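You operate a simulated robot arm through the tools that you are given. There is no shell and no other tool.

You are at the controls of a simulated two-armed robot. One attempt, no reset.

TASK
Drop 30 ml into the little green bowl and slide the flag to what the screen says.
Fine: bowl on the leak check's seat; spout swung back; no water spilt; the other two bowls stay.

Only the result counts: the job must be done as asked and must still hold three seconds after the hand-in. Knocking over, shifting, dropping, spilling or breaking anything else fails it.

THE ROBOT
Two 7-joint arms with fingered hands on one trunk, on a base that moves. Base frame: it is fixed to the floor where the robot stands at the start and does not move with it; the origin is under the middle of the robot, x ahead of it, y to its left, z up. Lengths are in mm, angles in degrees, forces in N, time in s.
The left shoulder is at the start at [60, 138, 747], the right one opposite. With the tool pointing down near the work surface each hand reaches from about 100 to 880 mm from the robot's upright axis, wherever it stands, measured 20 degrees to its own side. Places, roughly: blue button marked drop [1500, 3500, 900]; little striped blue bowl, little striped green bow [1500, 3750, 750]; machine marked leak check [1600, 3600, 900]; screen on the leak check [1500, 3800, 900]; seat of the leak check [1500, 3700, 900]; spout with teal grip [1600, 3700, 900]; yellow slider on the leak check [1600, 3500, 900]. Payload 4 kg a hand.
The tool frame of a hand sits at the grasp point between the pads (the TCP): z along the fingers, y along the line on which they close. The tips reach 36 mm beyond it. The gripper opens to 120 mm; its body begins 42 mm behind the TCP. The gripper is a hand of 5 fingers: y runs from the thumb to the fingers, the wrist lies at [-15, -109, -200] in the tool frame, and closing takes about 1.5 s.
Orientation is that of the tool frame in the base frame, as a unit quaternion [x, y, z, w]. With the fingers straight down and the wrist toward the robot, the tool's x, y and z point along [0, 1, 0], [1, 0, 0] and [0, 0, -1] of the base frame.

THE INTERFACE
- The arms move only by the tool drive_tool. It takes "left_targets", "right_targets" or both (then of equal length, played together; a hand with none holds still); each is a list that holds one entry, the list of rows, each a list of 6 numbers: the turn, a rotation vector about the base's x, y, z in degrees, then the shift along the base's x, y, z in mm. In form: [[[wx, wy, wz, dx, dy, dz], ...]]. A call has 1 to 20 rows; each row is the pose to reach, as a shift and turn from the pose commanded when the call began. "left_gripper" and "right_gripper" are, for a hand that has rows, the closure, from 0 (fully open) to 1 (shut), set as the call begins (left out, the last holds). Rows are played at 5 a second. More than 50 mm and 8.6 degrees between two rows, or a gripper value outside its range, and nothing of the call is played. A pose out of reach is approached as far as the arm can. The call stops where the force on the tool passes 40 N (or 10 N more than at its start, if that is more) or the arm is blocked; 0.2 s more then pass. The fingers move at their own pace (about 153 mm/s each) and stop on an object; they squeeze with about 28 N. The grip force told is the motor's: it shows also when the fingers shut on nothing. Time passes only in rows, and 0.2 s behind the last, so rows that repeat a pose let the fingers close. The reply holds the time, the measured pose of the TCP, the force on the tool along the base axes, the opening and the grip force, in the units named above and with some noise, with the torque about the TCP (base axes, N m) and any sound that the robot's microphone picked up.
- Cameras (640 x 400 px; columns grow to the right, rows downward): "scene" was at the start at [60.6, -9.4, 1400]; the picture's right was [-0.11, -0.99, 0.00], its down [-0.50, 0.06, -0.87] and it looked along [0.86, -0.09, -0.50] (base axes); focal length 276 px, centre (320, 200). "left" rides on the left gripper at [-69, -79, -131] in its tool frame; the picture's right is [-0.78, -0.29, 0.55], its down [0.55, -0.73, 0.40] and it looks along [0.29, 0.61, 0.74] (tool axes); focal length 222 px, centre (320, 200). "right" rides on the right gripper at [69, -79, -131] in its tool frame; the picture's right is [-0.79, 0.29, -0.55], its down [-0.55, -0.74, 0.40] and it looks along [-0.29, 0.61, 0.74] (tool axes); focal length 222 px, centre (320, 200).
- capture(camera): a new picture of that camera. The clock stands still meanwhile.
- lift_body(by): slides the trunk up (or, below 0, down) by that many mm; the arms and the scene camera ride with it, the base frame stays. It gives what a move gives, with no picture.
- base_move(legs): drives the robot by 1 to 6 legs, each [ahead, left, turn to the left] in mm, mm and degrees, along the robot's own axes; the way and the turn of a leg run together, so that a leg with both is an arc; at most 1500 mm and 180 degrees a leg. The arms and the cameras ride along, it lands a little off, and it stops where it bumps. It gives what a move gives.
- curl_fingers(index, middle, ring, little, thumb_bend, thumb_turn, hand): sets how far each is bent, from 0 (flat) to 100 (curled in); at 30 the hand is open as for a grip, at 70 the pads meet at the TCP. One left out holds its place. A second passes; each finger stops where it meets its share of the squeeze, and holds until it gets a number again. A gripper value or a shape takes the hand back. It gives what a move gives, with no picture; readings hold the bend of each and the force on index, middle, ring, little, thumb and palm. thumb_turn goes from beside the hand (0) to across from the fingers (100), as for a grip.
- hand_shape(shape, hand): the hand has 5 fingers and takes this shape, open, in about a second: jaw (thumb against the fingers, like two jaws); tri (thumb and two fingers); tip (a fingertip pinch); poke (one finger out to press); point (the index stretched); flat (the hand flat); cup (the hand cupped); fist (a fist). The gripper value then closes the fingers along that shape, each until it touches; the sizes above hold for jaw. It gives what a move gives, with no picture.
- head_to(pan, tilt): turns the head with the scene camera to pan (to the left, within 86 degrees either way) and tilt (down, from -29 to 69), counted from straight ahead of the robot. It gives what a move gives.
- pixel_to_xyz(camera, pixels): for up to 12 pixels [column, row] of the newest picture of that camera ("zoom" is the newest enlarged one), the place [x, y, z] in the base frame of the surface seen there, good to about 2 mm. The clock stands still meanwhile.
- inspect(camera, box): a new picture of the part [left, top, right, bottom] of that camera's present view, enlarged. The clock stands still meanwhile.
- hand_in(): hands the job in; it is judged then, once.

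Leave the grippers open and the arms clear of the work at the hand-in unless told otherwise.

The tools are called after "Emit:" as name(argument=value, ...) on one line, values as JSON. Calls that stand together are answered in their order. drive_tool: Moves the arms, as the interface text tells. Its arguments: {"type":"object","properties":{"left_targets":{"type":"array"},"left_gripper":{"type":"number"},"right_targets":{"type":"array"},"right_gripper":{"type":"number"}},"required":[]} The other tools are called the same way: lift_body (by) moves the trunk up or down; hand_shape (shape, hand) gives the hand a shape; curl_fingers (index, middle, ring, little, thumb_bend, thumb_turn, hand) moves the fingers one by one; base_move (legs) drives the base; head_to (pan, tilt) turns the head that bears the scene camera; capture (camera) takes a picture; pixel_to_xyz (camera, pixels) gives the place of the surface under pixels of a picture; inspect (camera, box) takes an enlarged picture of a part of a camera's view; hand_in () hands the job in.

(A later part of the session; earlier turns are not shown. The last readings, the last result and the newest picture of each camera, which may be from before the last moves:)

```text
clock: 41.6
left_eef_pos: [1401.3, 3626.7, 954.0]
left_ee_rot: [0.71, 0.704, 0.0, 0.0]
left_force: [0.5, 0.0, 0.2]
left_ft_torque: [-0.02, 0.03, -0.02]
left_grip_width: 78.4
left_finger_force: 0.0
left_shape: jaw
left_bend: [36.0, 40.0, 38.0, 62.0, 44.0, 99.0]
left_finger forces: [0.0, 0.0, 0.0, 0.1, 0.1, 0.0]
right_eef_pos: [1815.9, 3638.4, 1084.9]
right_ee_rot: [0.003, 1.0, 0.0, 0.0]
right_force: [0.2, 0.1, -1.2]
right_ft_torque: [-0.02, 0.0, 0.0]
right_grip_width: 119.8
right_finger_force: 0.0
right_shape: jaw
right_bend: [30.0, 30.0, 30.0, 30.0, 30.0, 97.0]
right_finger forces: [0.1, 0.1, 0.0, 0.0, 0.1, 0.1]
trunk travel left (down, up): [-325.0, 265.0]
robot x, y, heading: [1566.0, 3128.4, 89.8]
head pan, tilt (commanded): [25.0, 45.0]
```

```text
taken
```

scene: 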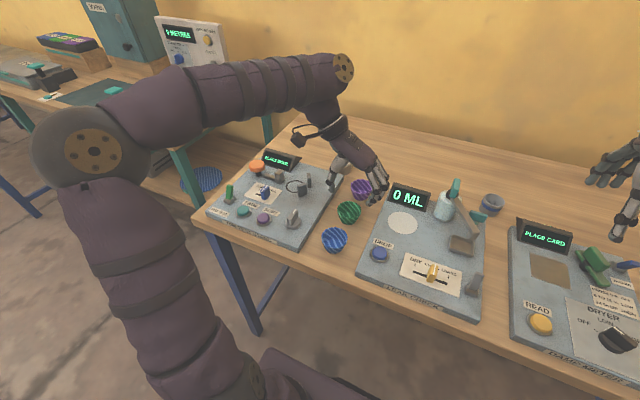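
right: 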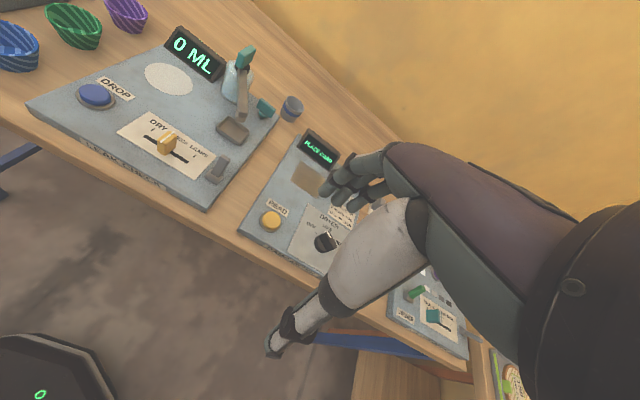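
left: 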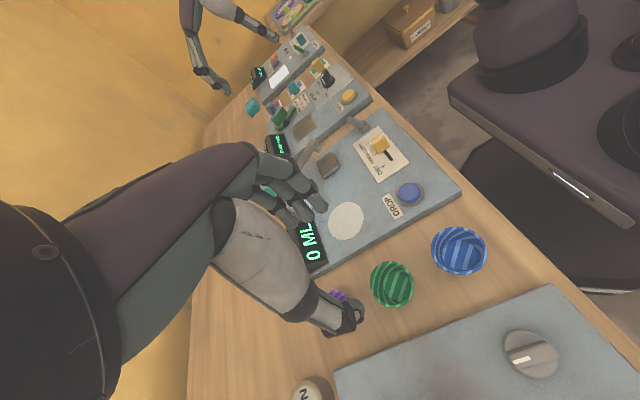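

The elbow is out left, the forearm passes over the left machine. I check its height above the objects there.

Emit:
pixel_to_xyz(camera="scene", pixels=[[90, 150], [200, 115], [250, 115], [300, 110], [320, 130], [290, 140], [270, 160], [195, 60], [130, 180], [80, 185], [345, 210], [360, 175]])

Emit:
inspect(camera="scene", box=[280, 120, 440, 260])

```text
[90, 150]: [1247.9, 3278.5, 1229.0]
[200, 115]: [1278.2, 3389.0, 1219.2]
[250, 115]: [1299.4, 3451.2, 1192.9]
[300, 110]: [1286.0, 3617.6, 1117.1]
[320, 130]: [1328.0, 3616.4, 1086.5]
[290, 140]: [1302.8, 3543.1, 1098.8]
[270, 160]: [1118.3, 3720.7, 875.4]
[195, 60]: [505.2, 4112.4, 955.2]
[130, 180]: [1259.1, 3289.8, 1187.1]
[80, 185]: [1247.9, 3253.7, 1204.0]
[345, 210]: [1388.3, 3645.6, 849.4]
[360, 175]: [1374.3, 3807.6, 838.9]
```

```text
2.86 times, centred on (360, 190) of scene
```

zoom: 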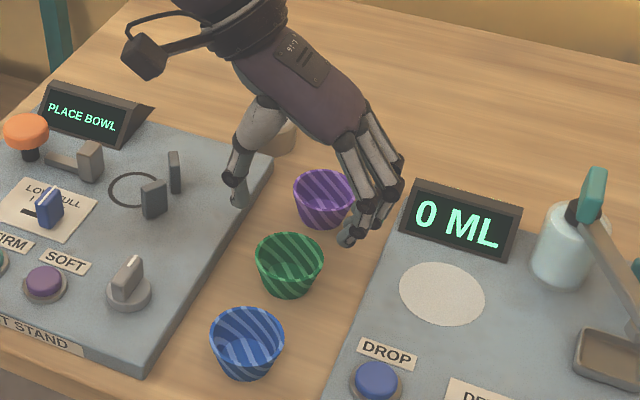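

All clear. I descend the remaining 72 mm to TCP z≈882 (tips about 848).

Emit:
drive_tool(left_targets=[[[0, 0, 0, 1, 0, -20], [0, 0, 0, 1, 0, -40], [0, 0, 0, 1, 0, -55], [0, 0, 0, 1, 0, -65], [0, 0, 0, 1, 0, -72], [0, 0, 0, 1, 0, -72]]])

Emit:
inspect(camera="scene", box=[280, 120, 440, 260])

Emit:
capture(camera="left")

```text
clock: 43.0
left_eef_pos: [1402.9, 3625.9, 882.3]
left_ee_rot: [0.71, 0.704, 0.0, -0.001]
left_force: [-0.4, -1.4, 1.6]
left_ft_torque: [-0.01, -0.07, -0.02]
left_grip_width: 78.2
left_finger_force: 0.0
left_shape: jaw
left_bend: [36.0, 40.0, 38.0, 62.0, 44.0, 99.0]
left_finger forces: [0.1, 1.4, 0.0, 0.1, 0.1, 0.0]
right_eef_pos: [1815.8, 3639.6, 1083.4]
right_ee_rot: [0.002, 1.0, 0.0, 0.0]
right_force: [0.0, 0.2, 0.2]
right_ft_torque: [-0.02, -0.01, -0.01]
right_grip_width: 119.9
right_finger_force: 0.1
right_shape: jaw
right_bend: [30.0, 30.0, 30.0, 30.0, 30.0, 97.0]
right_finger forces: [0.1, 0.0, 0.0, 0.0, 0.0, 0.1]
trunk travel left (down, up): [-325.0, 265.0]
robot x, y, heading: [1564.8, 3125.4, 89.7]
head pan, tilt (commanded): [25.0, 45.0]
```

```text
2.86 times, centred on (360, 190) of scene
```

zoom: 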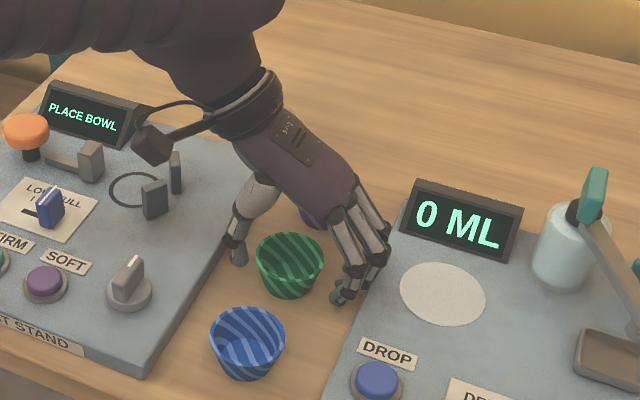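

```text
taken
```

left: 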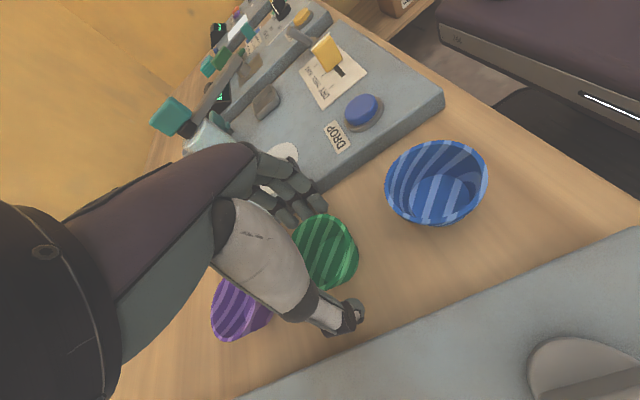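

The hand straddles the green bowl; the middle finger feels 1.4 N (light touch, likely the table). I raise 3 mm and close to 0.55 to see the contact.

Emit:
drive_tool(left_targets=[[[0, 0, 0, 0, 0, 3], [0, 0, 0, 0, 0, 3], [0, 0, 0, 0, 0, 3], [0, 0, 0, 0, 0, 3], [0, 0, 0, 0, 0, 3]]], left_gripper=0.55)

Emit:
inspect(camera="scene", box=[280, 120, 440, 260])

Emit:
inspect(camera="left", box=[180, 130, 420, 350])

```text
clock: 44.2
left_eef_pos: [1402.9, 3626.8, 885.7]
left_ee_rot: [0.71, 0.704, 0.0, 0.0]
left_force: [-0.5, -0.3, 1.0]
left_ft_torque: [0.02, 0.01, -0.02]
left_grip_width: 54.2
left_finger_force: 0.1
left_shape: jaw
left_bend: [44.0, 48.0, 46.0, 70.0, 61.0, 100.0]
left_finger forces: [0.1, 0.1, 0.0, 0.0, 0.0, 0.1]
right_eef_pos: [1815.8, 3639.4, 1085.1]
right_ee_rot: [0.003, 1.0, 0.001, 0.0]
right_force: [-0.6, 0.2, 0.2]
right_ft_torque: [0.03, -0.02, 0.0]
right_grip_width: 119.6
right_finger_force: 0.0
right_shape: jaw
right_bend: [30.0, 30.0, 30.0, 30.0, 30.0, 97.0]
right_finger forces: [0.0, 0.0, 0.1, 0.0, 0.1, 0.0]
trunk travel left (down, up): [-325.0, 265.0]
robot x, y, heading: [1562.1, 3130.4, 89.4]
head pan, tilt (commanded): [25.0, 45.0]
```

```text
2.86 times, centred on (360, 190) of scene
```

zoom: 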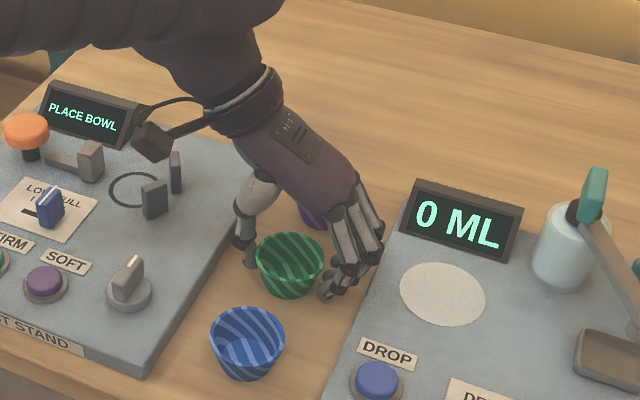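

```text
1.82 times, centred on (300, 240) of left
```

zoom: 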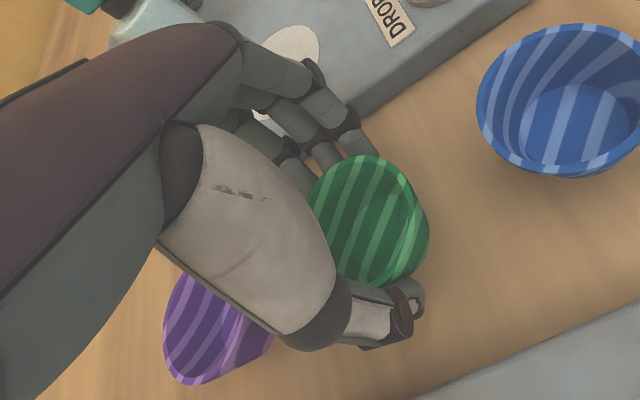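

No grip force yet (the tips sit below the flare). I close further to 0.8.

Emit:
drive_tool(left_targets=[[[0, 0, 0, 0, 0, 0], [0, 0, 0, 0, 0, 0], [0, 0, 0, 0, 0, 0], [0, 0, 0, 0, 0, 0], [0, 0, 0, 0, 0, 0], [0, 0, 0, 0, 0, 0]]], left_gripper=0.8)

Emit:
inspect(camera="scene", box=[280, 120, 440, 260])

Emit:
inspect(camera="left", box=[180, 130, 420, 350])

```text
clock: 45.6
left_eef_pos: [1402.7, 3627.0, 885.6]
left_ee_rot: [0.71, 0.704, 0.0, 0.0]
left_force: [-0.4, -0.4, 0.4]
left_ft_torque: [0.05, -0.01, 0.0]
left_grip_width: 41.2
left_finger_force: 13.6
left_shape: jaw
left_bend: [50.0, 52.0, 56.0, 71.0, 67.0, 100.0]
left_finger forces: [6.5, 4.2, 1.4, 0.0, 11.5, 0.0]
right_eef_pos: [1816.5, 3639.1, 1083.9]
right_ee_rot: [0.003, 1.0, -0.001, -0.001]
right_force: [0.5, 0.1, 0.2]
right_ft_torque: [-0.02, 0.0, 0.01]
right_grip_width: 120.0
right_finger_force: 0.0
right_shape: jaw
right_bend: [30.0, 30.0, 30.0, 30.0, 30.0, 97.0]
right_finger forces: [0.0, 0.1, 0.1, 0.0, 0.1, 0.0]
trunk travel left (down, up): [-325.0, 265.0]
robot x, y, heading: [1560.0, 3126.9, 89.8]
head pan, tilt (commanded): [25.0, 45.0]
```

```text
2.86 times, centred on (360, 190) of scene
```

zoom: 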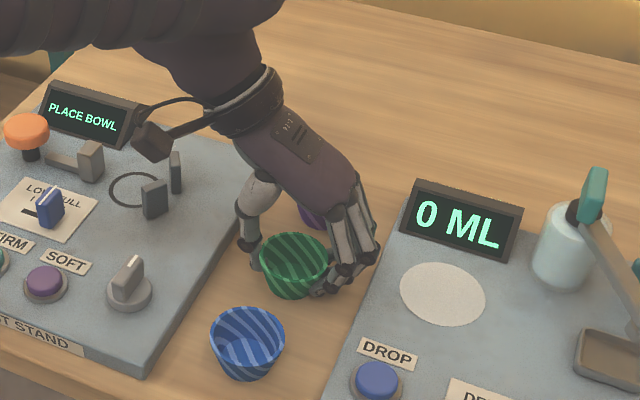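

```text
1.82 times, centred on (300, 240) of left
```

zoom: 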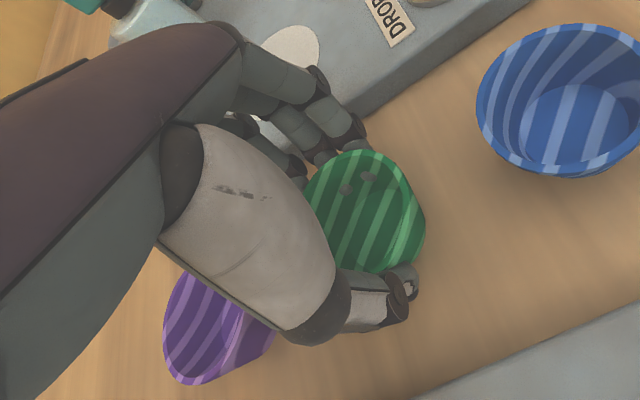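

The bowl is gripped (thumb 11.5 N, index 6.5, middle 4.2). I lift straight up 60 mm and check that it hangs well and the neighbours stay.

Emit:
drive_tool(left_targets=[[[0, 0, 0, 0, 0, 5], [0, 0, 0, 0, 0, 15], [0, 0, 0, 0, 0, 30], [0, 0, 0, 0, 0, 50], [0, 0, 0, 0, 0, 70], [0, 0, 0, 0, 0, 70]]])

Emit:
inspect(camera="scene", box=[280, 120, 440, 260])

Emit:
inspect(camera="left", box=[180, 130, 420, 350])

```text
clock: 47.0
left_eef_pos: [1404.5, 3626.1, 954.0]
left_ee_rot: [0.71, 0.704, 0.0, 0.0]
left_force: [-0.3, -1.2, -0.4]
left_ft_torque: [-0.01, -0.02, 0.01]
left_grip_width: 41.4
left_finger_force: 13.3
left_shape: jaw
left_bend: [50.0, 52.0, 56.0, 71.0, 67.0, 100.0]
left_finger forces: [6.4, 4.3, 1.5, 0.0, 11.5, 0.1]
right_eef_pos: [1815.7, 3637.7, 1083.8]
right_ee_rot: [0.003, 1.0, -0.001, 0.001]
right_force: [-0.5, -0.5, 0.2]
right_ft_torque: [-0.01, 0.05, 0.01]
right_grip_width: 119.9
right_finger_force: 0.2
right_shape: jaw
right_bend: [30.0, 30.0, 30.0, 30.0, 30.0, 97.0]
right_finger forces: [0.1, 0.0, 0.0, 0.0, 0.0, 0.0]
trunk travel left (down, up): [-325.0, 265.0]
robot x, y, heading: [1564.8, 3133.3, 89.8]
head pan, tilt (commanded): [25.0, 45.0]
```

```text
2.86 times, centred on (360, 190) of scene
```

zoom: 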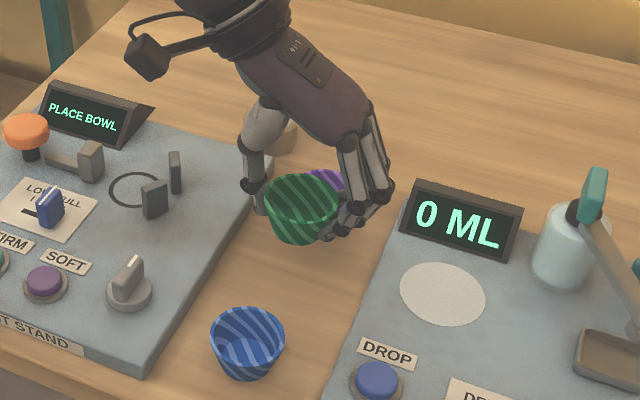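

```text
1.82 times, centred on (300, 240) of left
```

zoom: 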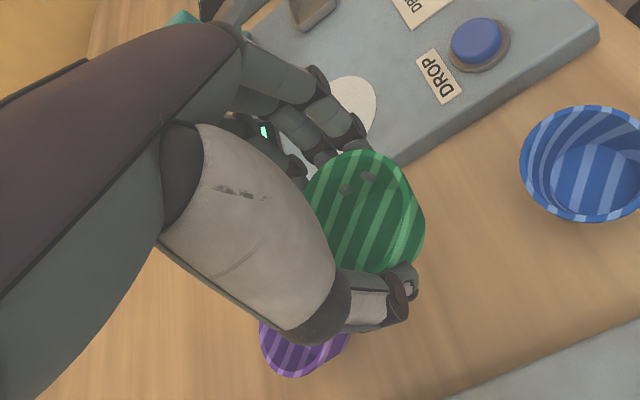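

The bowl is lifted and hangs level. I measure its rim and bottom in the hand to compute the offset to the seat.

Emit:
inspect(camera="scene", box=[330, 150, 390, 210])

```text
6.67 times, centred on (360, 180) of scene
```

zoom: 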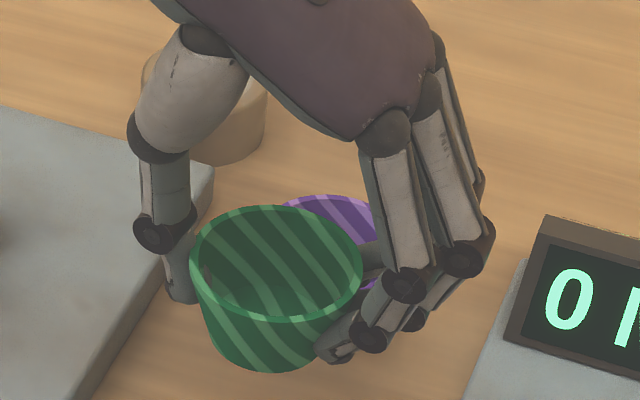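

Emit:
pixel_to_xyz(camera="zoom", pixels=[[192, 255], [360, 270], [275, 320], [278, 207], [275, 323], [265, 365], [220, 350], [315, 350], [488, 235], [460, 262], [405, 290], [480, 185]])

```text
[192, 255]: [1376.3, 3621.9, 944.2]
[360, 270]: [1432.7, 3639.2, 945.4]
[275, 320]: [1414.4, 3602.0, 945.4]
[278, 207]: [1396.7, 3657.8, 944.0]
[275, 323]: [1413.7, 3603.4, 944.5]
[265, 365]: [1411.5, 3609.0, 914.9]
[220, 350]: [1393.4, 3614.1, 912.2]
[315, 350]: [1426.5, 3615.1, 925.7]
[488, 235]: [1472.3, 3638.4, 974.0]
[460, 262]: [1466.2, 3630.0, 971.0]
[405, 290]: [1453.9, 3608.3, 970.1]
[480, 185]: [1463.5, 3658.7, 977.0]
```

Bowl centre in hand ≈[1405,3630], bottom z≈910. I carry it 126 mm right and 25 mm ahead to above the seat centre [1531,3655], at this height, and check clearances.

Emit:
drive_tool(left_targets=[[[0, 0, 0, 20, 4, 2], [0, 0, 0, 45, 9, 2], [0, 0, 0, 70, 14, 2], [0, 0, 0, 95, 19, 2], [0, 0, 0, 115, 23, 2], [0, 0, 0, 126, 25, 2], [0, 0, 0, 126, 25, 2]]])

Emit:
inspect(camera="scene", box=[350, 140, 500, 270])

```text
clock: 48.6
left_eef_pos: [1530.0, 3652.5, 955.8]
left_ee_rot: [0.71, 0.704, 0.0, -0.001]
left_force: [0.2, 0.2, -0.1]
left_ft_torque: [0.0, 0.01, 0.0]
left_grip_width: 41.1
left_finger_force: 14.4
left_shape: jaw
left_bend: [50.0, 52.0, 57.0, 71.0, 67.0, 100.0]
left_finger forces: [6.3, 4.1, 1.5, 0.0, 11.5, 0.0]
right_eef_pos: [1815.5, 3638.2, 1083.5]
right_ee_rot: [0.003, 1.0, 0.0, 0.0]
right_force: [-0.2, -0.3, -0.3]
right_ft_torque: [-0.01, 0.01, -0.01]
right_grip_width: 119.7
right_finger_force: 0.1
right_shape: jaw
right_bend: [30.0, 30.0, 30.0, 30.0, 30.0, 97.0]
right_finger forces: [0.0, 0.0, 0.0, 0.1, 0.0, 0.0]
trunk travel left (down, up): [-325.0, 265.0]
robot x, y, heading: [1560.0, 3130.9, 89.5]
head pan, tilt (commanded): [25.0, 45.0]
```

```text
3.08 times, centred on (425, 205) of scene
```

zoom: 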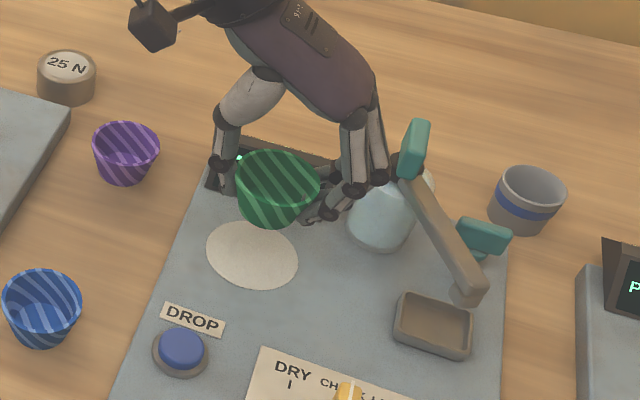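

The bowl hovers over the seat. I check its measured rim position versus seat, and the nearest finger to the bottle.

Emit:
pixel_to_xyz(camera="zoom", pixels=[[238, 180], [319, 190], [272, 206], [280, 151], [380, 155], [385, 178], [355, 188], [352, 215], [375, 200], [252, 255], [208, 250], [297, 258]])

```text
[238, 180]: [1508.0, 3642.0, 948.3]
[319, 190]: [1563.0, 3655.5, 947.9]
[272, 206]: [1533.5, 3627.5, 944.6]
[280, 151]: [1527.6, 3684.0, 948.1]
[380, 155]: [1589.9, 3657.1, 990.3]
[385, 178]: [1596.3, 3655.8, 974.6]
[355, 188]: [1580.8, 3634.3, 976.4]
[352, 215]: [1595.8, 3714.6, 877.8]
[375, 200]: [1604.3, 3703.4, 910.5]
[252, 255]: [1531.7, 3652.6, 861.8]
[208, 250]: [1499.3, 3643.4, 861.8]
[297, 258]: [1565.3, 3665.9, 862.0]
```

Centre ≈[1531,3655] — right over the seat. I lower by 46 mm slowly and see the contact force.

Emit:
drive_tool(left_targets=[[[0, 0, 0, 0, 0, -12], [0, 0, 0, 0, 0, -24], [0, 0, 0, 0, 0, -34], [0, 0, 0, 0, 0, -40], [0, 0, 0, 0, 0, -44], [0, 0, 0, 0, 0, -46], [0, 0, 0, 0, 0, -46]]])

Emit:
inspect(camera="scene", box=[350, 140, 500, 270])

```text
clock: 50.2
left_eef_pos: [1529.4, 3651.5, 911.7]
left_ee_rot: [0.709, 0.705, 0.0, 0.0]
left_force: [-0.6, 0.7, 0.9]
left_ft_torque: [-0.02, -0.01, -0.02]
left_grip_width: 41.3
left_finger_force: 14.1
left_shape: jaw
left_bend: [50.0, 52.0, 57.0, 71.0, 67.0, 100.0]
left_finger forces: [6.3, 4.2, 1.5, 0.0, 11.4, 0.0]
right_eef_pos: [1814.6, 3639.7, 1084.2]
right_ee_rot: [0.003, 1.0, 0.0, 0.0]
right_force: [0.4, 0.5, -0.5]
right_ft_torque: [-0.02, -0.03, 0.0]
right_grip_width: 119.8
right_finger_force: 0.0
right_shape: jaw
right_bend: [30.0, 30.0, 30.0, 30.0, 30.0, 97.0]
right_finger forces: [0.0, 0.0, 0.0, 0.1, 0.0, 0.0]
trunk travel left (down, up): [-325.0, 265.0]
robot x, y, heading: [1565.3, 3128.2, 89.7]
head pan, tilt (commanded): [25.0, 45.0]
```

```text
3.08 times, centred on (425, 205) of scene
```

zoom: 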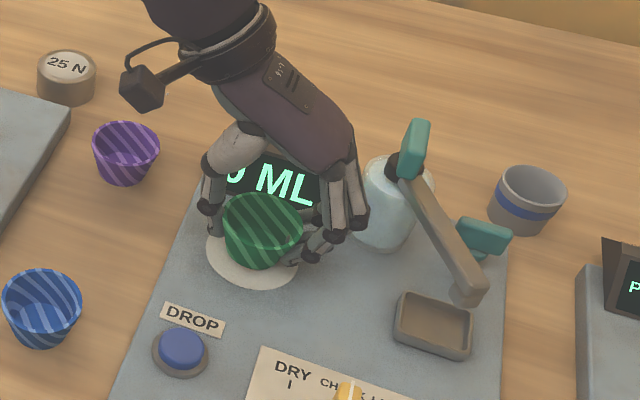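

Still a few mm above. I lower up to 5 mm more in small steps.

Emit:
drive_tool(left_targets=[[[0, 0, 0, 0, 0, -1], [0, 0, 0, 0, 0, -2], [0, 0, 0, 0, 0, -3], [0, 0, 0, 0, 0, -3]]])

Emit:
inspect(camera="scene", box=[390, 180, 460, 240])

```text
clock: 51.2
left_eef_pos: [1529.0, 3652.2, 907.5]
left_ee_rot: [0.71, 0.704, 0.0, 0.0]
left_force: [-0.8, -0.1, 0.1]
left_ft_torque: [-0.01, 0.0, -0.01]
left_grip_width: 41.1
left_finger_force: 14.1
left_shape: jaw
left_bend: [50.0, 52.0, 57.0, 71.0, 67.0, 100.0]
left_finger forces: [6.3, 4.2, 1.5, 0.1, 11.4, 0.2]
right_eef_pos: [1815.3, 3638.5, 1084.3]
right_ee_rot: [0.002, 1.0, 0.0, 0.0]
right_force: [0.1, 0.5, 0.1]
right_ft_torque: [-0.01, 0.01, 0.0]
right_grip_width: 119.8
right_finger_force: 0.0
right_shape: jaw
right_bend: [30.0, 30.0, 30.0, 30.0, 30.0, 97.0]
right_finger forces: [0.0, 0.0, 0.1, 0.0, 0.1, 0.0]
trunk travel left (down, up): [-325.0, 265.0]
robot x, y, heading: [1561.6, 3126.4, 89.8]
head pan, tilt (commanded): [25.0, 45.0]
```

```text
6.67 times, centred on (425, 210) of scene
```

zoom: 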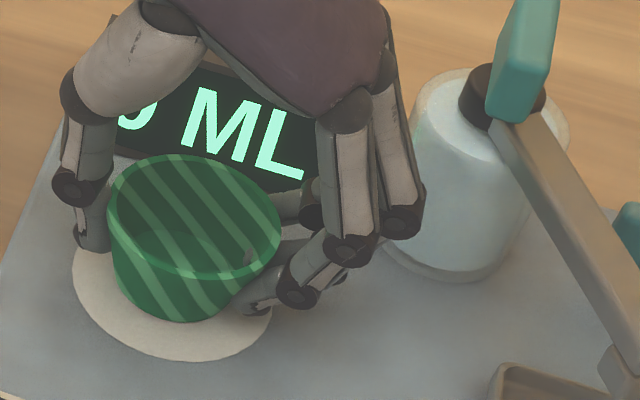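

I check the bowl's lower edge height.

Emit:
pixel_to_xyz(camera="zoom", pixels=[[185, 318], [150, 310], [215, 318], [185, 325], [190, 275], [108, 215], [280, 225], [200, 158], [80, 280], [272, 300]])

```text
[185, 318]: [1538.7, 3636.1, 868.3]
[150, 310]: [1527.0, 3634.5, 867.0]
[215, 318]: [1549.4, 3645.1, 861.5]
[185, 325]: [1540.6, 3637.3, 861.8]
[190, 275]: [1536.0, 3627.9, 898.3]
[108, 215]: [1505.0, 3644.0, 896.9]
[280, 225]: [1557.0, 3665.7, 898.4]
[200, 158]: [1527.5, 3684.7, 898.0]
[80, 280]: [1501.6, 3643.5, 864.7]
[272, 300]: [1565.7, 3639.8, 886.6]
```

The bowl's bottom is within a millimetre of the seat plate (rim z 898). Before opening I look at the fingers from the left camera to see where the little finger is relative to the bowl and bottle.

Emit:
inspect(camera="left", box=[180, 100, 420, 350])

Emit:
inspect(camera="right", box=[0, 0, 320, 200])

```text
1.60 times, centred on (300, 225) of left
```

zoom: 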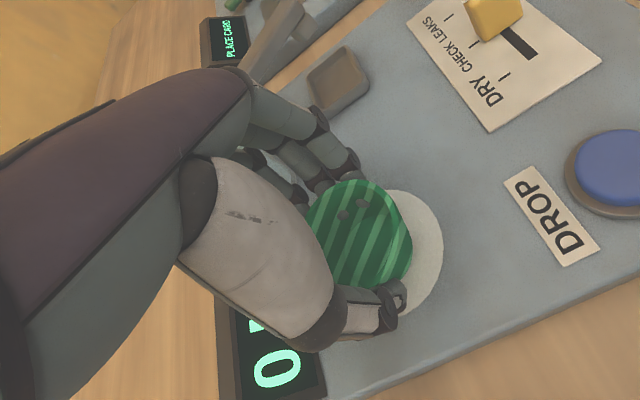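

```text
2.00 times, centred on (160, 100) of right
```

zoom: 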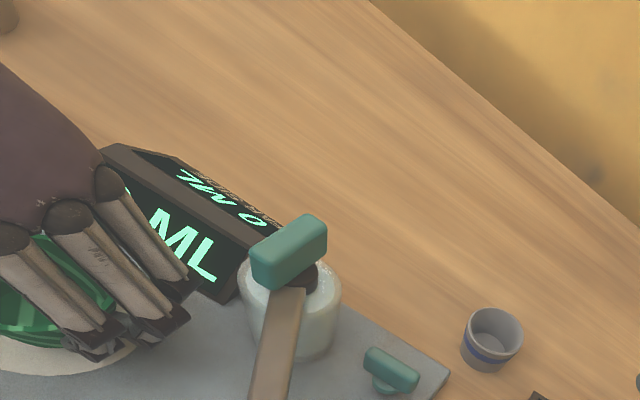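

The gap between the rearmost finger and the bottle is ~20 mm, enough. I lower 1 mm more and open to 0.38 (about 74 mm).

Emit:
drive_tool(left_targets=[[[0, 0, 0, 0, 0, -1], [0, 0, 0, 0, 0, -1], [0, 0, 0, 0, 0, -1], [0, 0, 0, 0, 0, -1], [0, 0, 0, 0, 0, -1]]], left_gripper=0.38)

Emit:
inspect(camera="scene", box=[390, 180, 460, 240])

Emit:
inspect(camera="left", box=[180, 100, 420, 350])

```text
clock: 52.4
left_eef_pos: [1528.3, 3652.3, 906.7]
left_ee_rot: [0.71, 0.705, 0.0, 0.0]
left_force: [0.3, -0.4, 0.2]
left_ft_torque: [-0.01, 0.0, -0.01]
left_grip_width: 74.3
left_finger_force: 0.0
left_shape: jaw
left_bend: [37.0, 41.0, 39.0, 64.0, 46.0, 100.0]
left_finger forces: [0.0, 0.0, 0.0, 0.1, 0.1, 0.0]
right_eef_pos: [1815.7, 3638.6, 1084.4]
right_ee_rot: [0.002, 1.0, 0.0, 0.0]
right_force: [-0.2, -0.4, 0.7]
right_ft_torque: [-0.02, -0.02, -0.02]
right_grip_width: 119.9
right_finger_force: 0.0
right_shape: jaw
right_bend: [30.0, 30.0, 30.0, 30.0, 30.0, 97.0]
right_finger forces: [0.1, 0.1, 0.1, 0.0, 0.0, 0.1]
trunk travel left (down, up): [-325.0, 265.0]
robot x, y, heading: [1565.9, 3129.2, 89.5]
head pan, tilt (commanded): [25.0, 45.0]
```

```text
6.67 times, centred on (425, 210) of scene
```

zoom: 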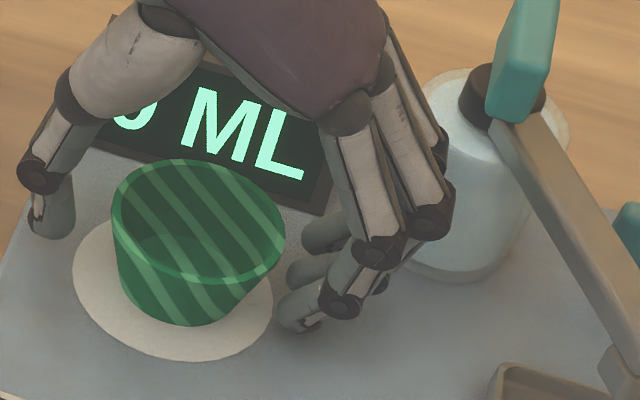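

```text
1.60 times, centred on (300, 225) of left
```

zoom: 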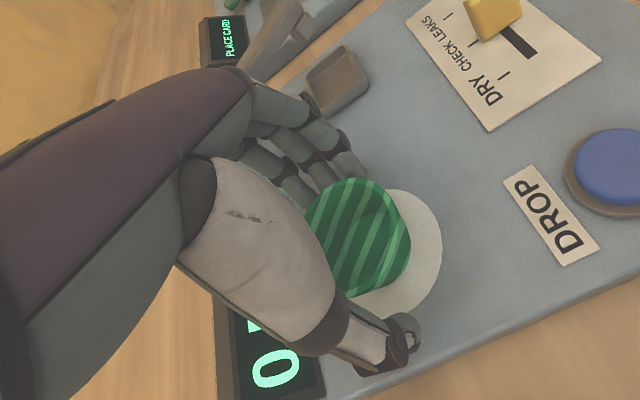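

The bowl stands free on the seat. I raise the left hand straight up 150 mm, then measure the bowl's rest position.

Emit:
drive_tool(left_targets=[[[0, 0, 0, 0, 0, 10], [0, 0, 0, 0, 0, 25], [0, 0, 0, 0, 0, 45], [0, 0, 0, 0, 0, 75], [0, 0, 0, 0, 0, 110], [0, 0, 0, 0, 0, 150], [0, 0, 0, 0, 0, 150]]])

Emit:
inspect(camera="scene", box=[370, 160, 490, 260])

```text
clock: 54.0
left_eef_pos: [1529.8, 3651.7, 1057.4]
left_ee_rot: [0.71, 0.705, -0.001, -0.001]
left_force: [0.3, 0.8, 0.1]
left_ft_torque: [0.0, 0.01, -0.01]
left_grip_width: 74.2
left_finger_force: 0.0
left_shape: jaw
left_bend: [37.0, 41.0, 39.0, 64.0, 46.0, 100.0]
left_finger forces: [0.0, 0.0, 0.0, 0.0, 0.1, 0.0]
right_eef_pos: [1815.1, 3638.9, 1083.9]
right_ee_rot: [0.002, 1.0, 0.0, 0.001]
right_force: [0.2, 0.1, 0.4]
right_ft_torque: [0.0, 0.0, 0.05]
right_grip_width: 119.8
right_finger_force: 0.1
right_shape: jaw
right_bend: [30.0, 30.0, 30.0, 30.0, 30.0, 97.0]
right_finger forces: [0.1, 0.0, 0.0, 0.1, 0.0, 0.1]
trunk travel left (down, up): [-325.0, 265.0]
robot x, y, heading: [1566.3, 3128.3, 89.6]
head pan, tilt (commanded): [25.0, 45.0]
```

```text
4.00 times, centred on (430, 210) of scene
```

zoom: 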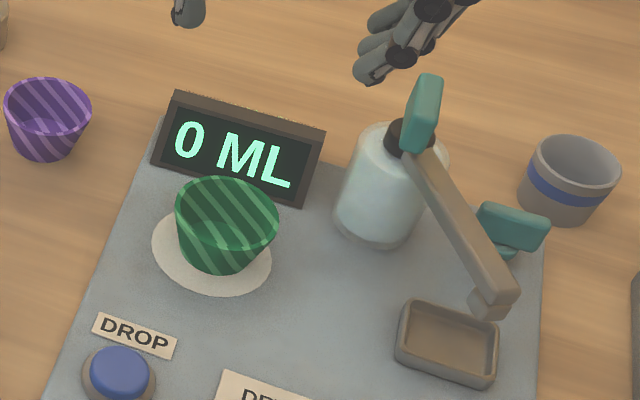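

Emit:
pixel_to_xyz(camera="zoom", pixels=[[177, 208], [278, 222], [225, 250], [228, 178], [413, 100], [430, 105], [437, 85], [425, 150], [450, 195], [505, 285], [490, 300], [488, 312]])

Emit:
inspect(camera="left", box=[180, 60, 480, 300])

```text
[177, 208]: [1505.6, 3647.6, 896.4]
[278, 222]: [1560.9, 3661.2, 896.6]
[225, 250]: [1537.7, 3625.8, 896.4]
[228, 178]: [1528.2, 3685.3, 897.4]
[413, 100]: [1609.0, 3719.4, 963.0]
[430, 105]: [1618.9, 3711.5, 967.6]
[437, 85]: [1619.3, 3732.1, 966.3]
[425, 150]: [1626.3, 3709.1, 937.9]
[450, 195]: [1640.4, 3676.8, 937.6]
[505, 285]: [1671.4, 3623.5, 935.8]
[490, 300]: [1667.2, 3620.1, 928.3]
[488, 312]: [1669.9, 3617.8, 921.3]
```

```text
1.67 times, centred on (330, 180) of left
```

zoom: 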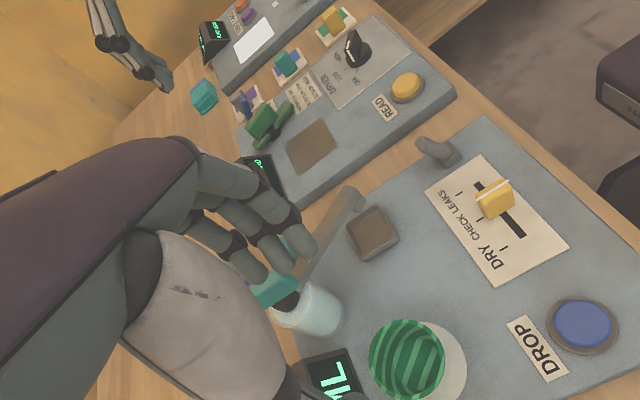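

The bowl stands at [1533,3655] on the seat. Now I retreat the left hand to the left and up, out of the way.

Emit:
drive_tool(left_targets=[[[0, 0, 0, -30, -5, 10], [0, 0, 0, -70, -15, 20], [0, 0, 0, -110, -30, 30], [0, 0, 0, -150, -50, 40], [0, 0, 0, -190, -75, 50], [0, 0, 0, -220, -100, 50], [0, 0, 0, -220, -100, 50]]])

Emit:
hand_shape(shape="poke", hand="right")

Emit:
head_to(pan=-5, tilt=42)

Emit:
capture(camera="scene")

Emit:
capture(camera="right")

```text
clock: 55.6
left_eef_pos: [1309.0, 3551.8, 1105.5]
left_ee_rot: [0.71, 0.705, 0.001, 0.0]
left_force: [0.4, 0.2, -0.4]
left_ft_torque: [-0.01, 0.02, 0.01]
left_grip_width: 74.2
left_finger_force: 0.2
left_shape: jaw
left_bend: [37.0, 41.0, 39.0, 64.0, 46.0, 100.0]
left_finger forces: [0.0, 0.0, 0.0, 0.1, 0.0, 0.1]
right_eef_pos: [1815.5, 3638.2, 1084.3]
right_ee_rot: [0.002, 1.0, 0.001, -0.001]
right_force: [0.0, -0.3, -0.3]
right_ft_torque: [0.02, 0.0, 0.0]
right_grip_width: 119.8
right_finger_force: 0.0
right_shape: jaw
right_bend: [30.0, 30.0, 30.0, 30.0, 30.0, 97.0]
right_finger forces: [0.1, 0.0, 0.1, 0.1, 0.0, 0.0]
trunk travel left (down, up): [-325.0, 265.0]
robot x, y, heading: [1561.4, 3129.8, 89.6]
head pan, tilt (commanded): [25.0, 45.0]
```

```text
clock: 56.5
left_eef_pos: [1308.5, 3551.4, 1105.6]
left_ee_rot: [0.71, 0.704, 0.0, 0.0]
left_force: [0.3, -0.6, 0.3]
left_ft_torque: [-0.01, -0.03, -0.02]
left_grip_width: 74.3
left_finger_force: 0.1
left_shape: jaw
left_bend: [37.0, 41.0, 39.0, 64.0, 46.0, 100.0]
left_finger forces: [0.0, 0.0, 0.0, 0.0, 0.0, 0.0]
right_eef_pos: [1815.8, 3638.1, 1084.6]
right_ee_rot: [0.003, 1.0, 0.001, 0.0]
right_force: [-0.1, -0.1, -0.9]
right_ft_torque: [0.0, 0.0, 0.01]
right_grip_width: 0.0
right_finger_force: 0.1
right_shape: poke
right_bend: [70.0, 70.0, 99.0, 99.0, 100.0, 100.0]
right_finger forces: [0.0, 0.0, 0.1, 0.0, 0.0, 0.1]
trunk travel left (down, up): [-325.0, 265.0]
robot x, y, heading: [1563.6, 3128.0, 89.6]
head pan, tilt (commanded): [25.0, 45.0]
```

```text
clock: 57.4
left_eef_pos: [1309.7, 3552.3, 1105.8]
left_ee_rot: [0.709, 0.705, 0.001, 0.0]
left_force: [-0.3, 0.8, 0.2]
left_ft_torque: [0.0, -0.02, -0.02]
left_grip_width: 74.1
left_finger_force: 0.2
left_shape: jaw
left_bend: [37.0, 41.0, 39.0, 64.0, 46.0, 100.0]
left_finger forces: [0.0, 0.1, 0.1, 0.0, 0.1, 0.1]
right_eef_pos: [1815.7, 3638.7, 1083.5]
right_ee_rot: [0.003, 1.0, 0.0, 0.0]
right_force: [0.5, -0.8, 0.0]
right_ft_torque: [0.03, -0.03, -0.01]
right_grip_width: 0.1
right_finger_force: 0.0
right_shape: poke
right_bend: [70.0, 70.0, 99.0, 99.0, 100.0, 100.0]
right_finger forces: [0.0, 0.0, 0.0, 0.0, 0.0, 0.0]
trunk travel left (down, up): [-325.0, 265.0]
robot x, y, heading: [1564.9, 3129.6, 89.8]
head pan, tilt (commanded): [-5.0, 42.0]
```

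```text
taken
```

scene: 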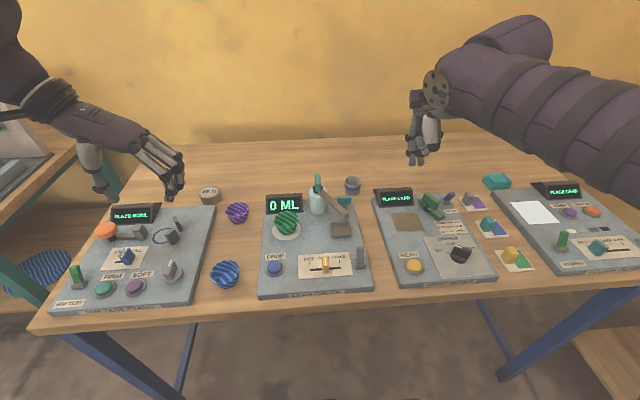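

```text
taken
```

right: 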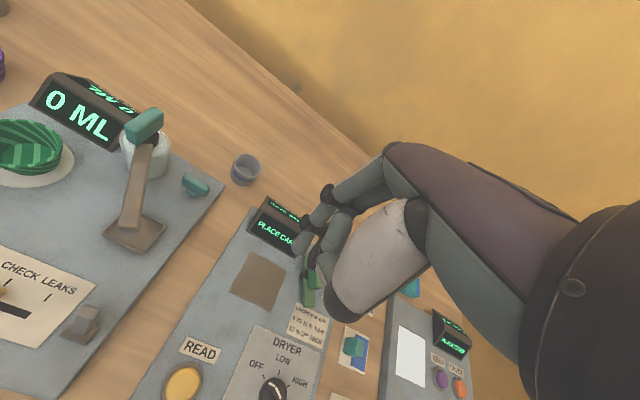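

The right hand is in poke shape. I zoom in to see where the poking fingertip is.

Emit:
inspect(camera="scene", box=[380, 60, 480, 180])

Emit:
inspect(camera="right", box=[270, 140, 430, 330])

```text
3.33 times, centred on (430, 120) of scene
```

zoom: 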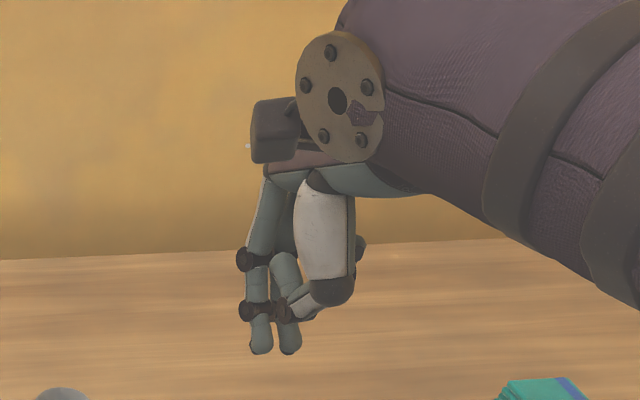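

```text
2.11 times, centred on (350, 235) of right
```

zoom: 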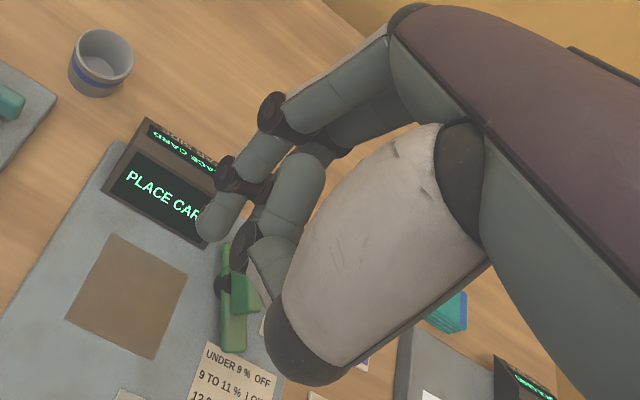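

I measure the two fingertips and the thumb knuckle in the scene zoom.

Emit:
inspect(camera="scene", box=[380, 60, 480, 180])

Emit:
pixel_to_xyz(camera="zoom", pixels=[[262, 352], [262, 330], [251, 335], [290, 352], [298, 340], [340, 300], [240, 310], [245, 260], [275, 345], [345, 280], [320, 230], [275, 135]])

```text
3.33 times, centred on (430, 120) of scene
```

zoom: 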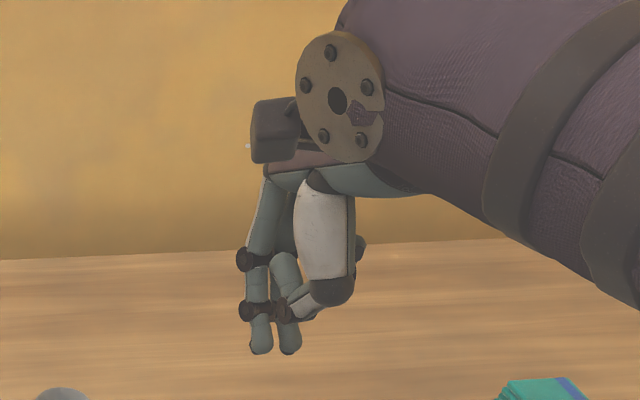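

```text
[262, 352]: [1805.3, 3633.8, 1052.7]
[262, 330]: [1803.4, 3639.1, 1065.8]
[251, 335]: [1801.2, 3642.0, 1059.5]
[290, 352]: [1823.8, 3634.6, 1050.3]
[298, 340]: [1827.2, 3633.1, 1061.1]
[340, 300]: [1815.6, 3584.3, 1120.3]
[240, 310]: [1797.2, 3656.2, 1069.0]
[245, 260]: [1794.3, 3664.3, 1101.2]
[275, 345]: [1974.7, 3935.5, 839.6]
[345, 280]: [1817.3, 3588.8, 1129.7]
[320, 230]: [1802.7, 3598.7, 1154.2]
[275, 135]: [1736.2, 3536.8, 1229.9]
```

Index tip sits at about (−11, 0, −36) from the TCP, middle tip at (+9, 0, −36). The plan: put the index on the right side of the spout arm (z≈914–938) and push it around its pivot [1615,3719] to over the bowl. First I move above the start point right of the arm: TCP [1700,3653] at height, then down.

Emit:
drive_tool(right_targets=[[[0, 0, 0, -30, 4, 0], [0, 0, 0, -60, 8, 0], [0, 0, 0, -90, 12, 0], [0, 0, 0, -115, 14, 0], [0, 0, 0, -115, 14, -30], [0, 0, 0, -115, 14, -60], [0, 0, 0, -115, 14, -85], [0, 0, 0, -115, 14, -85]]])

Emit:
inspect(camera="scene", box=[260, 130, 420, 250])

Emit:
capture(camera="right")

```text
clock: 59.2
left_eef_pos: [1309.1, 3551.9, 1106.5]
left_ee_rot: [0.709, 0.705, 0.0, 0.0]
left_force: [0.5, -0.8, 0.6]
left_ft_torque: [-0.01, 0.01, -0.01]
left_grip_width: 74.3
left_finger_force: 0.0
left_shape: jaw
left_bend: [37.0, 41.0, 39.0, 64.0, 46.0, 100.0]
left_finger forces: [0.0, 0.0, 0.1, 0.1, 0.0, 0.1]
right_eef_pos: [1701.2, 3653.5, 998.3]
right_ee_rot: [0.003, 1.0, 0.0, -0.001]
right_force: [0.1, -0.2, -0.4]
right_ft_torque: [0.0, -0.01, 0.03]
right_grip_width: 0.0
right_finger_force: 0.1
right_shape: poke
right_bend: [70.0, 70.0, 99.0, 99.0, 100.0, 100.0]
right_finger forces: [0.0, 0.0, 0.0, 0.1, 0.0, 0.0]
trunk travel left (down, up): [-325.0, 265.0]
robot x, y, heading: [1562.9, 3128.4, 89.7]
head pan, tilt (commanded): [-5.0, 42.0]
```

```text
3.33 times, centred on (340, 190) of scene
```

zoom: 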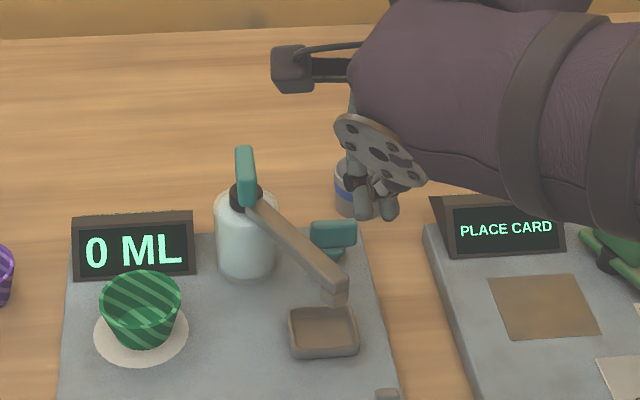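

```text
taken
```

right: 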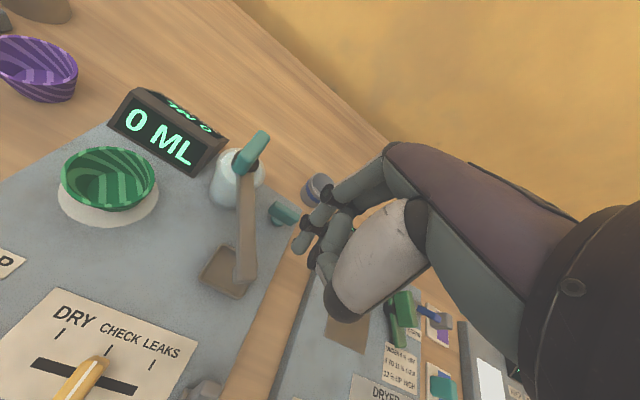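

The right camera shows the spout clearly. I zoom in there to refine the pivot, arm edges and nozzle position.

Emit:
inspect(camera="right", box=[180, 110, 340, 310])

Emit:
inspect(camera="scene", box=[305, 160, 375, 225])

```text
2.00 times, centred on (260, 210) of right
```

zoom: 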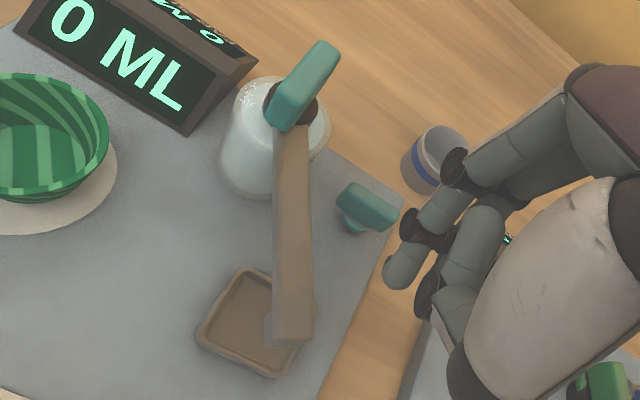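

```text
6.15 times, centred on (340, 192) of scene
```

zoom: 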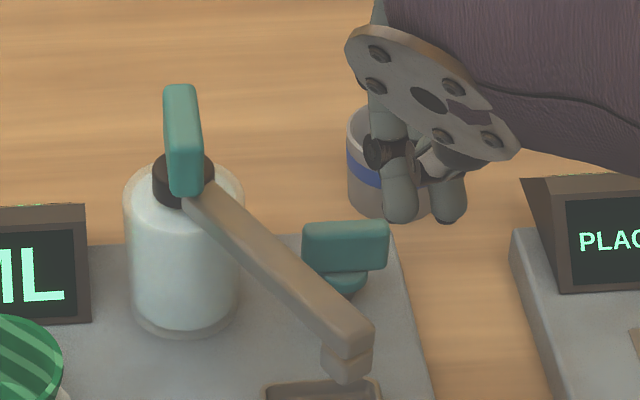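

Emit:
pixel_to_xyz(camera="zoom", pixels=[[183, 90], [170, 190], [198, 180], [183, 200], [154, 180], [213, 175], [270, 260], [372, 330], [345, 345], [325, 360], [348, 380], [345, 240]])

Emit:
capture(camera="right")

Emit:
pixel_to_xyz(camera="right", pixels=[[255, 150], [241, 165], [266, 138], [248, 190], [254, 190], [240, 190], [246, 245], [257, 265], [237, 270], [246, 278], [228, 170], [285, 208]])

```text
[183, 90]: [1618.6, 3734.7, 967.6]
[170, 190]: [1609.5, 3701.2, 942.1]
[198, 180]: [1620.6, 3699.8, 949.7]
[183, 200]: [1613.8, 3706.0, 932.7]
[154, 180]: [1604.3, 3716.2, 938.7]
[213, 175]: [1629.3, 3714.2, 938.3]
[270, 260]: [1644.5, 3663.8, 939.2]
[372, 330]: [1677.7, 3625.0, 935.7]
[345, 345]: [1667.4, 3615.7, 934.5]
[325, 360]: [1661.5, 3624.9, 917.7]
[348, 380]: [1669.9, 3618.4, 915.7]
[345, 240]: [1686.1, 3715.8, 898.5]
```

```text
taken
```

right: 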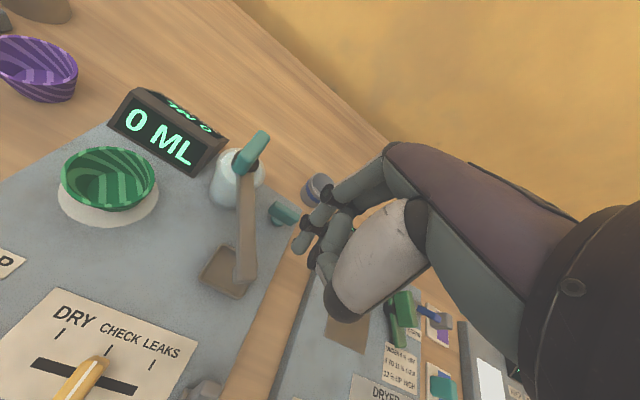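

```text
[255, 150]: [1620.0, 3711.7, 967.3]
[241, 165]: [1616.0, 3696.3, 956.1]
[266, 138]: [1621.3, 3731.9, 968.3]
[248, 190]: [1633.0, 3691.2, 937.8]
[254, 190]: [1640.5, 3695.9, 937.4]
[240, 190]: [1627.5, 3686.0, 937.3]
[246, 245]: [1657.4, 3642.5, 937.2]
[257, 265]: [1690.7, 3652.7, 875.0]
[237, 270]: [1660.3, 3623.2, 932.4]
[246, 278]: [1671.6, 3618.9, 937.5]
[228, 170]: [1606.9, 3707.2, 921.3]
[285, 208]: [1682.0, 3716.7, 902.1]
```

Refined: pivot ≈[1616,3717], arm half-width ≈8, arm z ≈924–938, nozzle bottom ≈914, bowl rim 897. I lower to TCP z≈951 (tip ≈915), touch the arm's right side and push it along the arc to about the middle (−90°).

Emit:
drive_tool(right_targets=[[[0, 0, 0, 0, 0, -25], [0, 0, 0, 0, 0, -47], [0, 0, 0, -8, -4, -47], [0, 0, 0, -16, -7, -47], [0, 0, 0, -22, -12, -47], [0, 0, 0, -29, -16, -47], [0, 0, 0, -36, -19, -47], [0, 0, 0, -44, -22, -47], [0, 0, 0, -51, -25, -47], [0, 0, 0, -59, -26, -47], [0, 0, 0, -59, -26, -47]]])

Emit:
inspect(camera="scene", box=[260, 130, 420, 250])

Emit:
capture(camera="right")

```text
clock: 61.6
left_eef_pos: [1309.4, 3552.7, 1106.7]
left_ee_rot: [0.709, 0.705, 0.0, 0.0]
left_force: [-0.6, 0.0, 0.5]
left_ft_torque: [0.0, 0.01, -0.01]
left_grip_width: 74.2
left_finger_force: 0.0
left_shape: jaw
left_bend: [37.0, 41.0, 39.0, 64.0, 46.0, 100.0]
left_finger forces: [0.1, 0.0, 0.1, 0.0, 0.1, 0.1]
right_eef_pos: [1639.3, 3626.8, 951.6]
right_ee_rot: [0.002, 1.0, 0.001, 0.0]
right_force: [1.2, -0.5, -0.1]
right_ft_torque: [0.01, -0.04, -0.01]
right_grip_width: 0.0
right_finger_force: 0.0
right_shape: poke
right_bend: [70.0, 70.0, 99.0, 99.0, 100.0, 100.0]
right_finger forces: [0.0, 0.1, 0.1, 0.1, 0.0, 0.0]
trunk travel left (down, up): [-325.0, 265.0]
robot x, y, heading: [1565.6, 3130.1, 89.5]
head pan, tilt (commanded): [-5.0, 42.0]
```

```text
3.33 times, centred on (340, 190) of scene
```

zoom: 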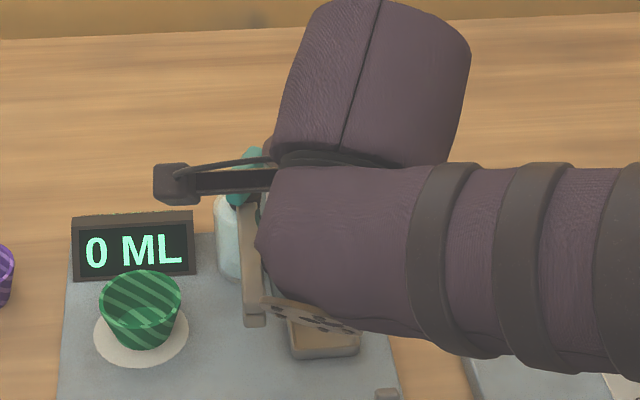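

```text
taken
```

right: 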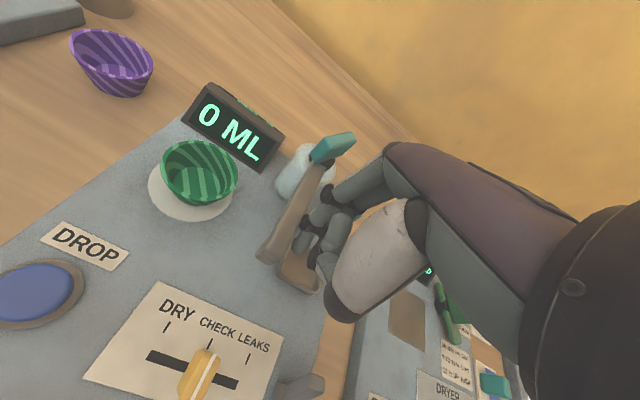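

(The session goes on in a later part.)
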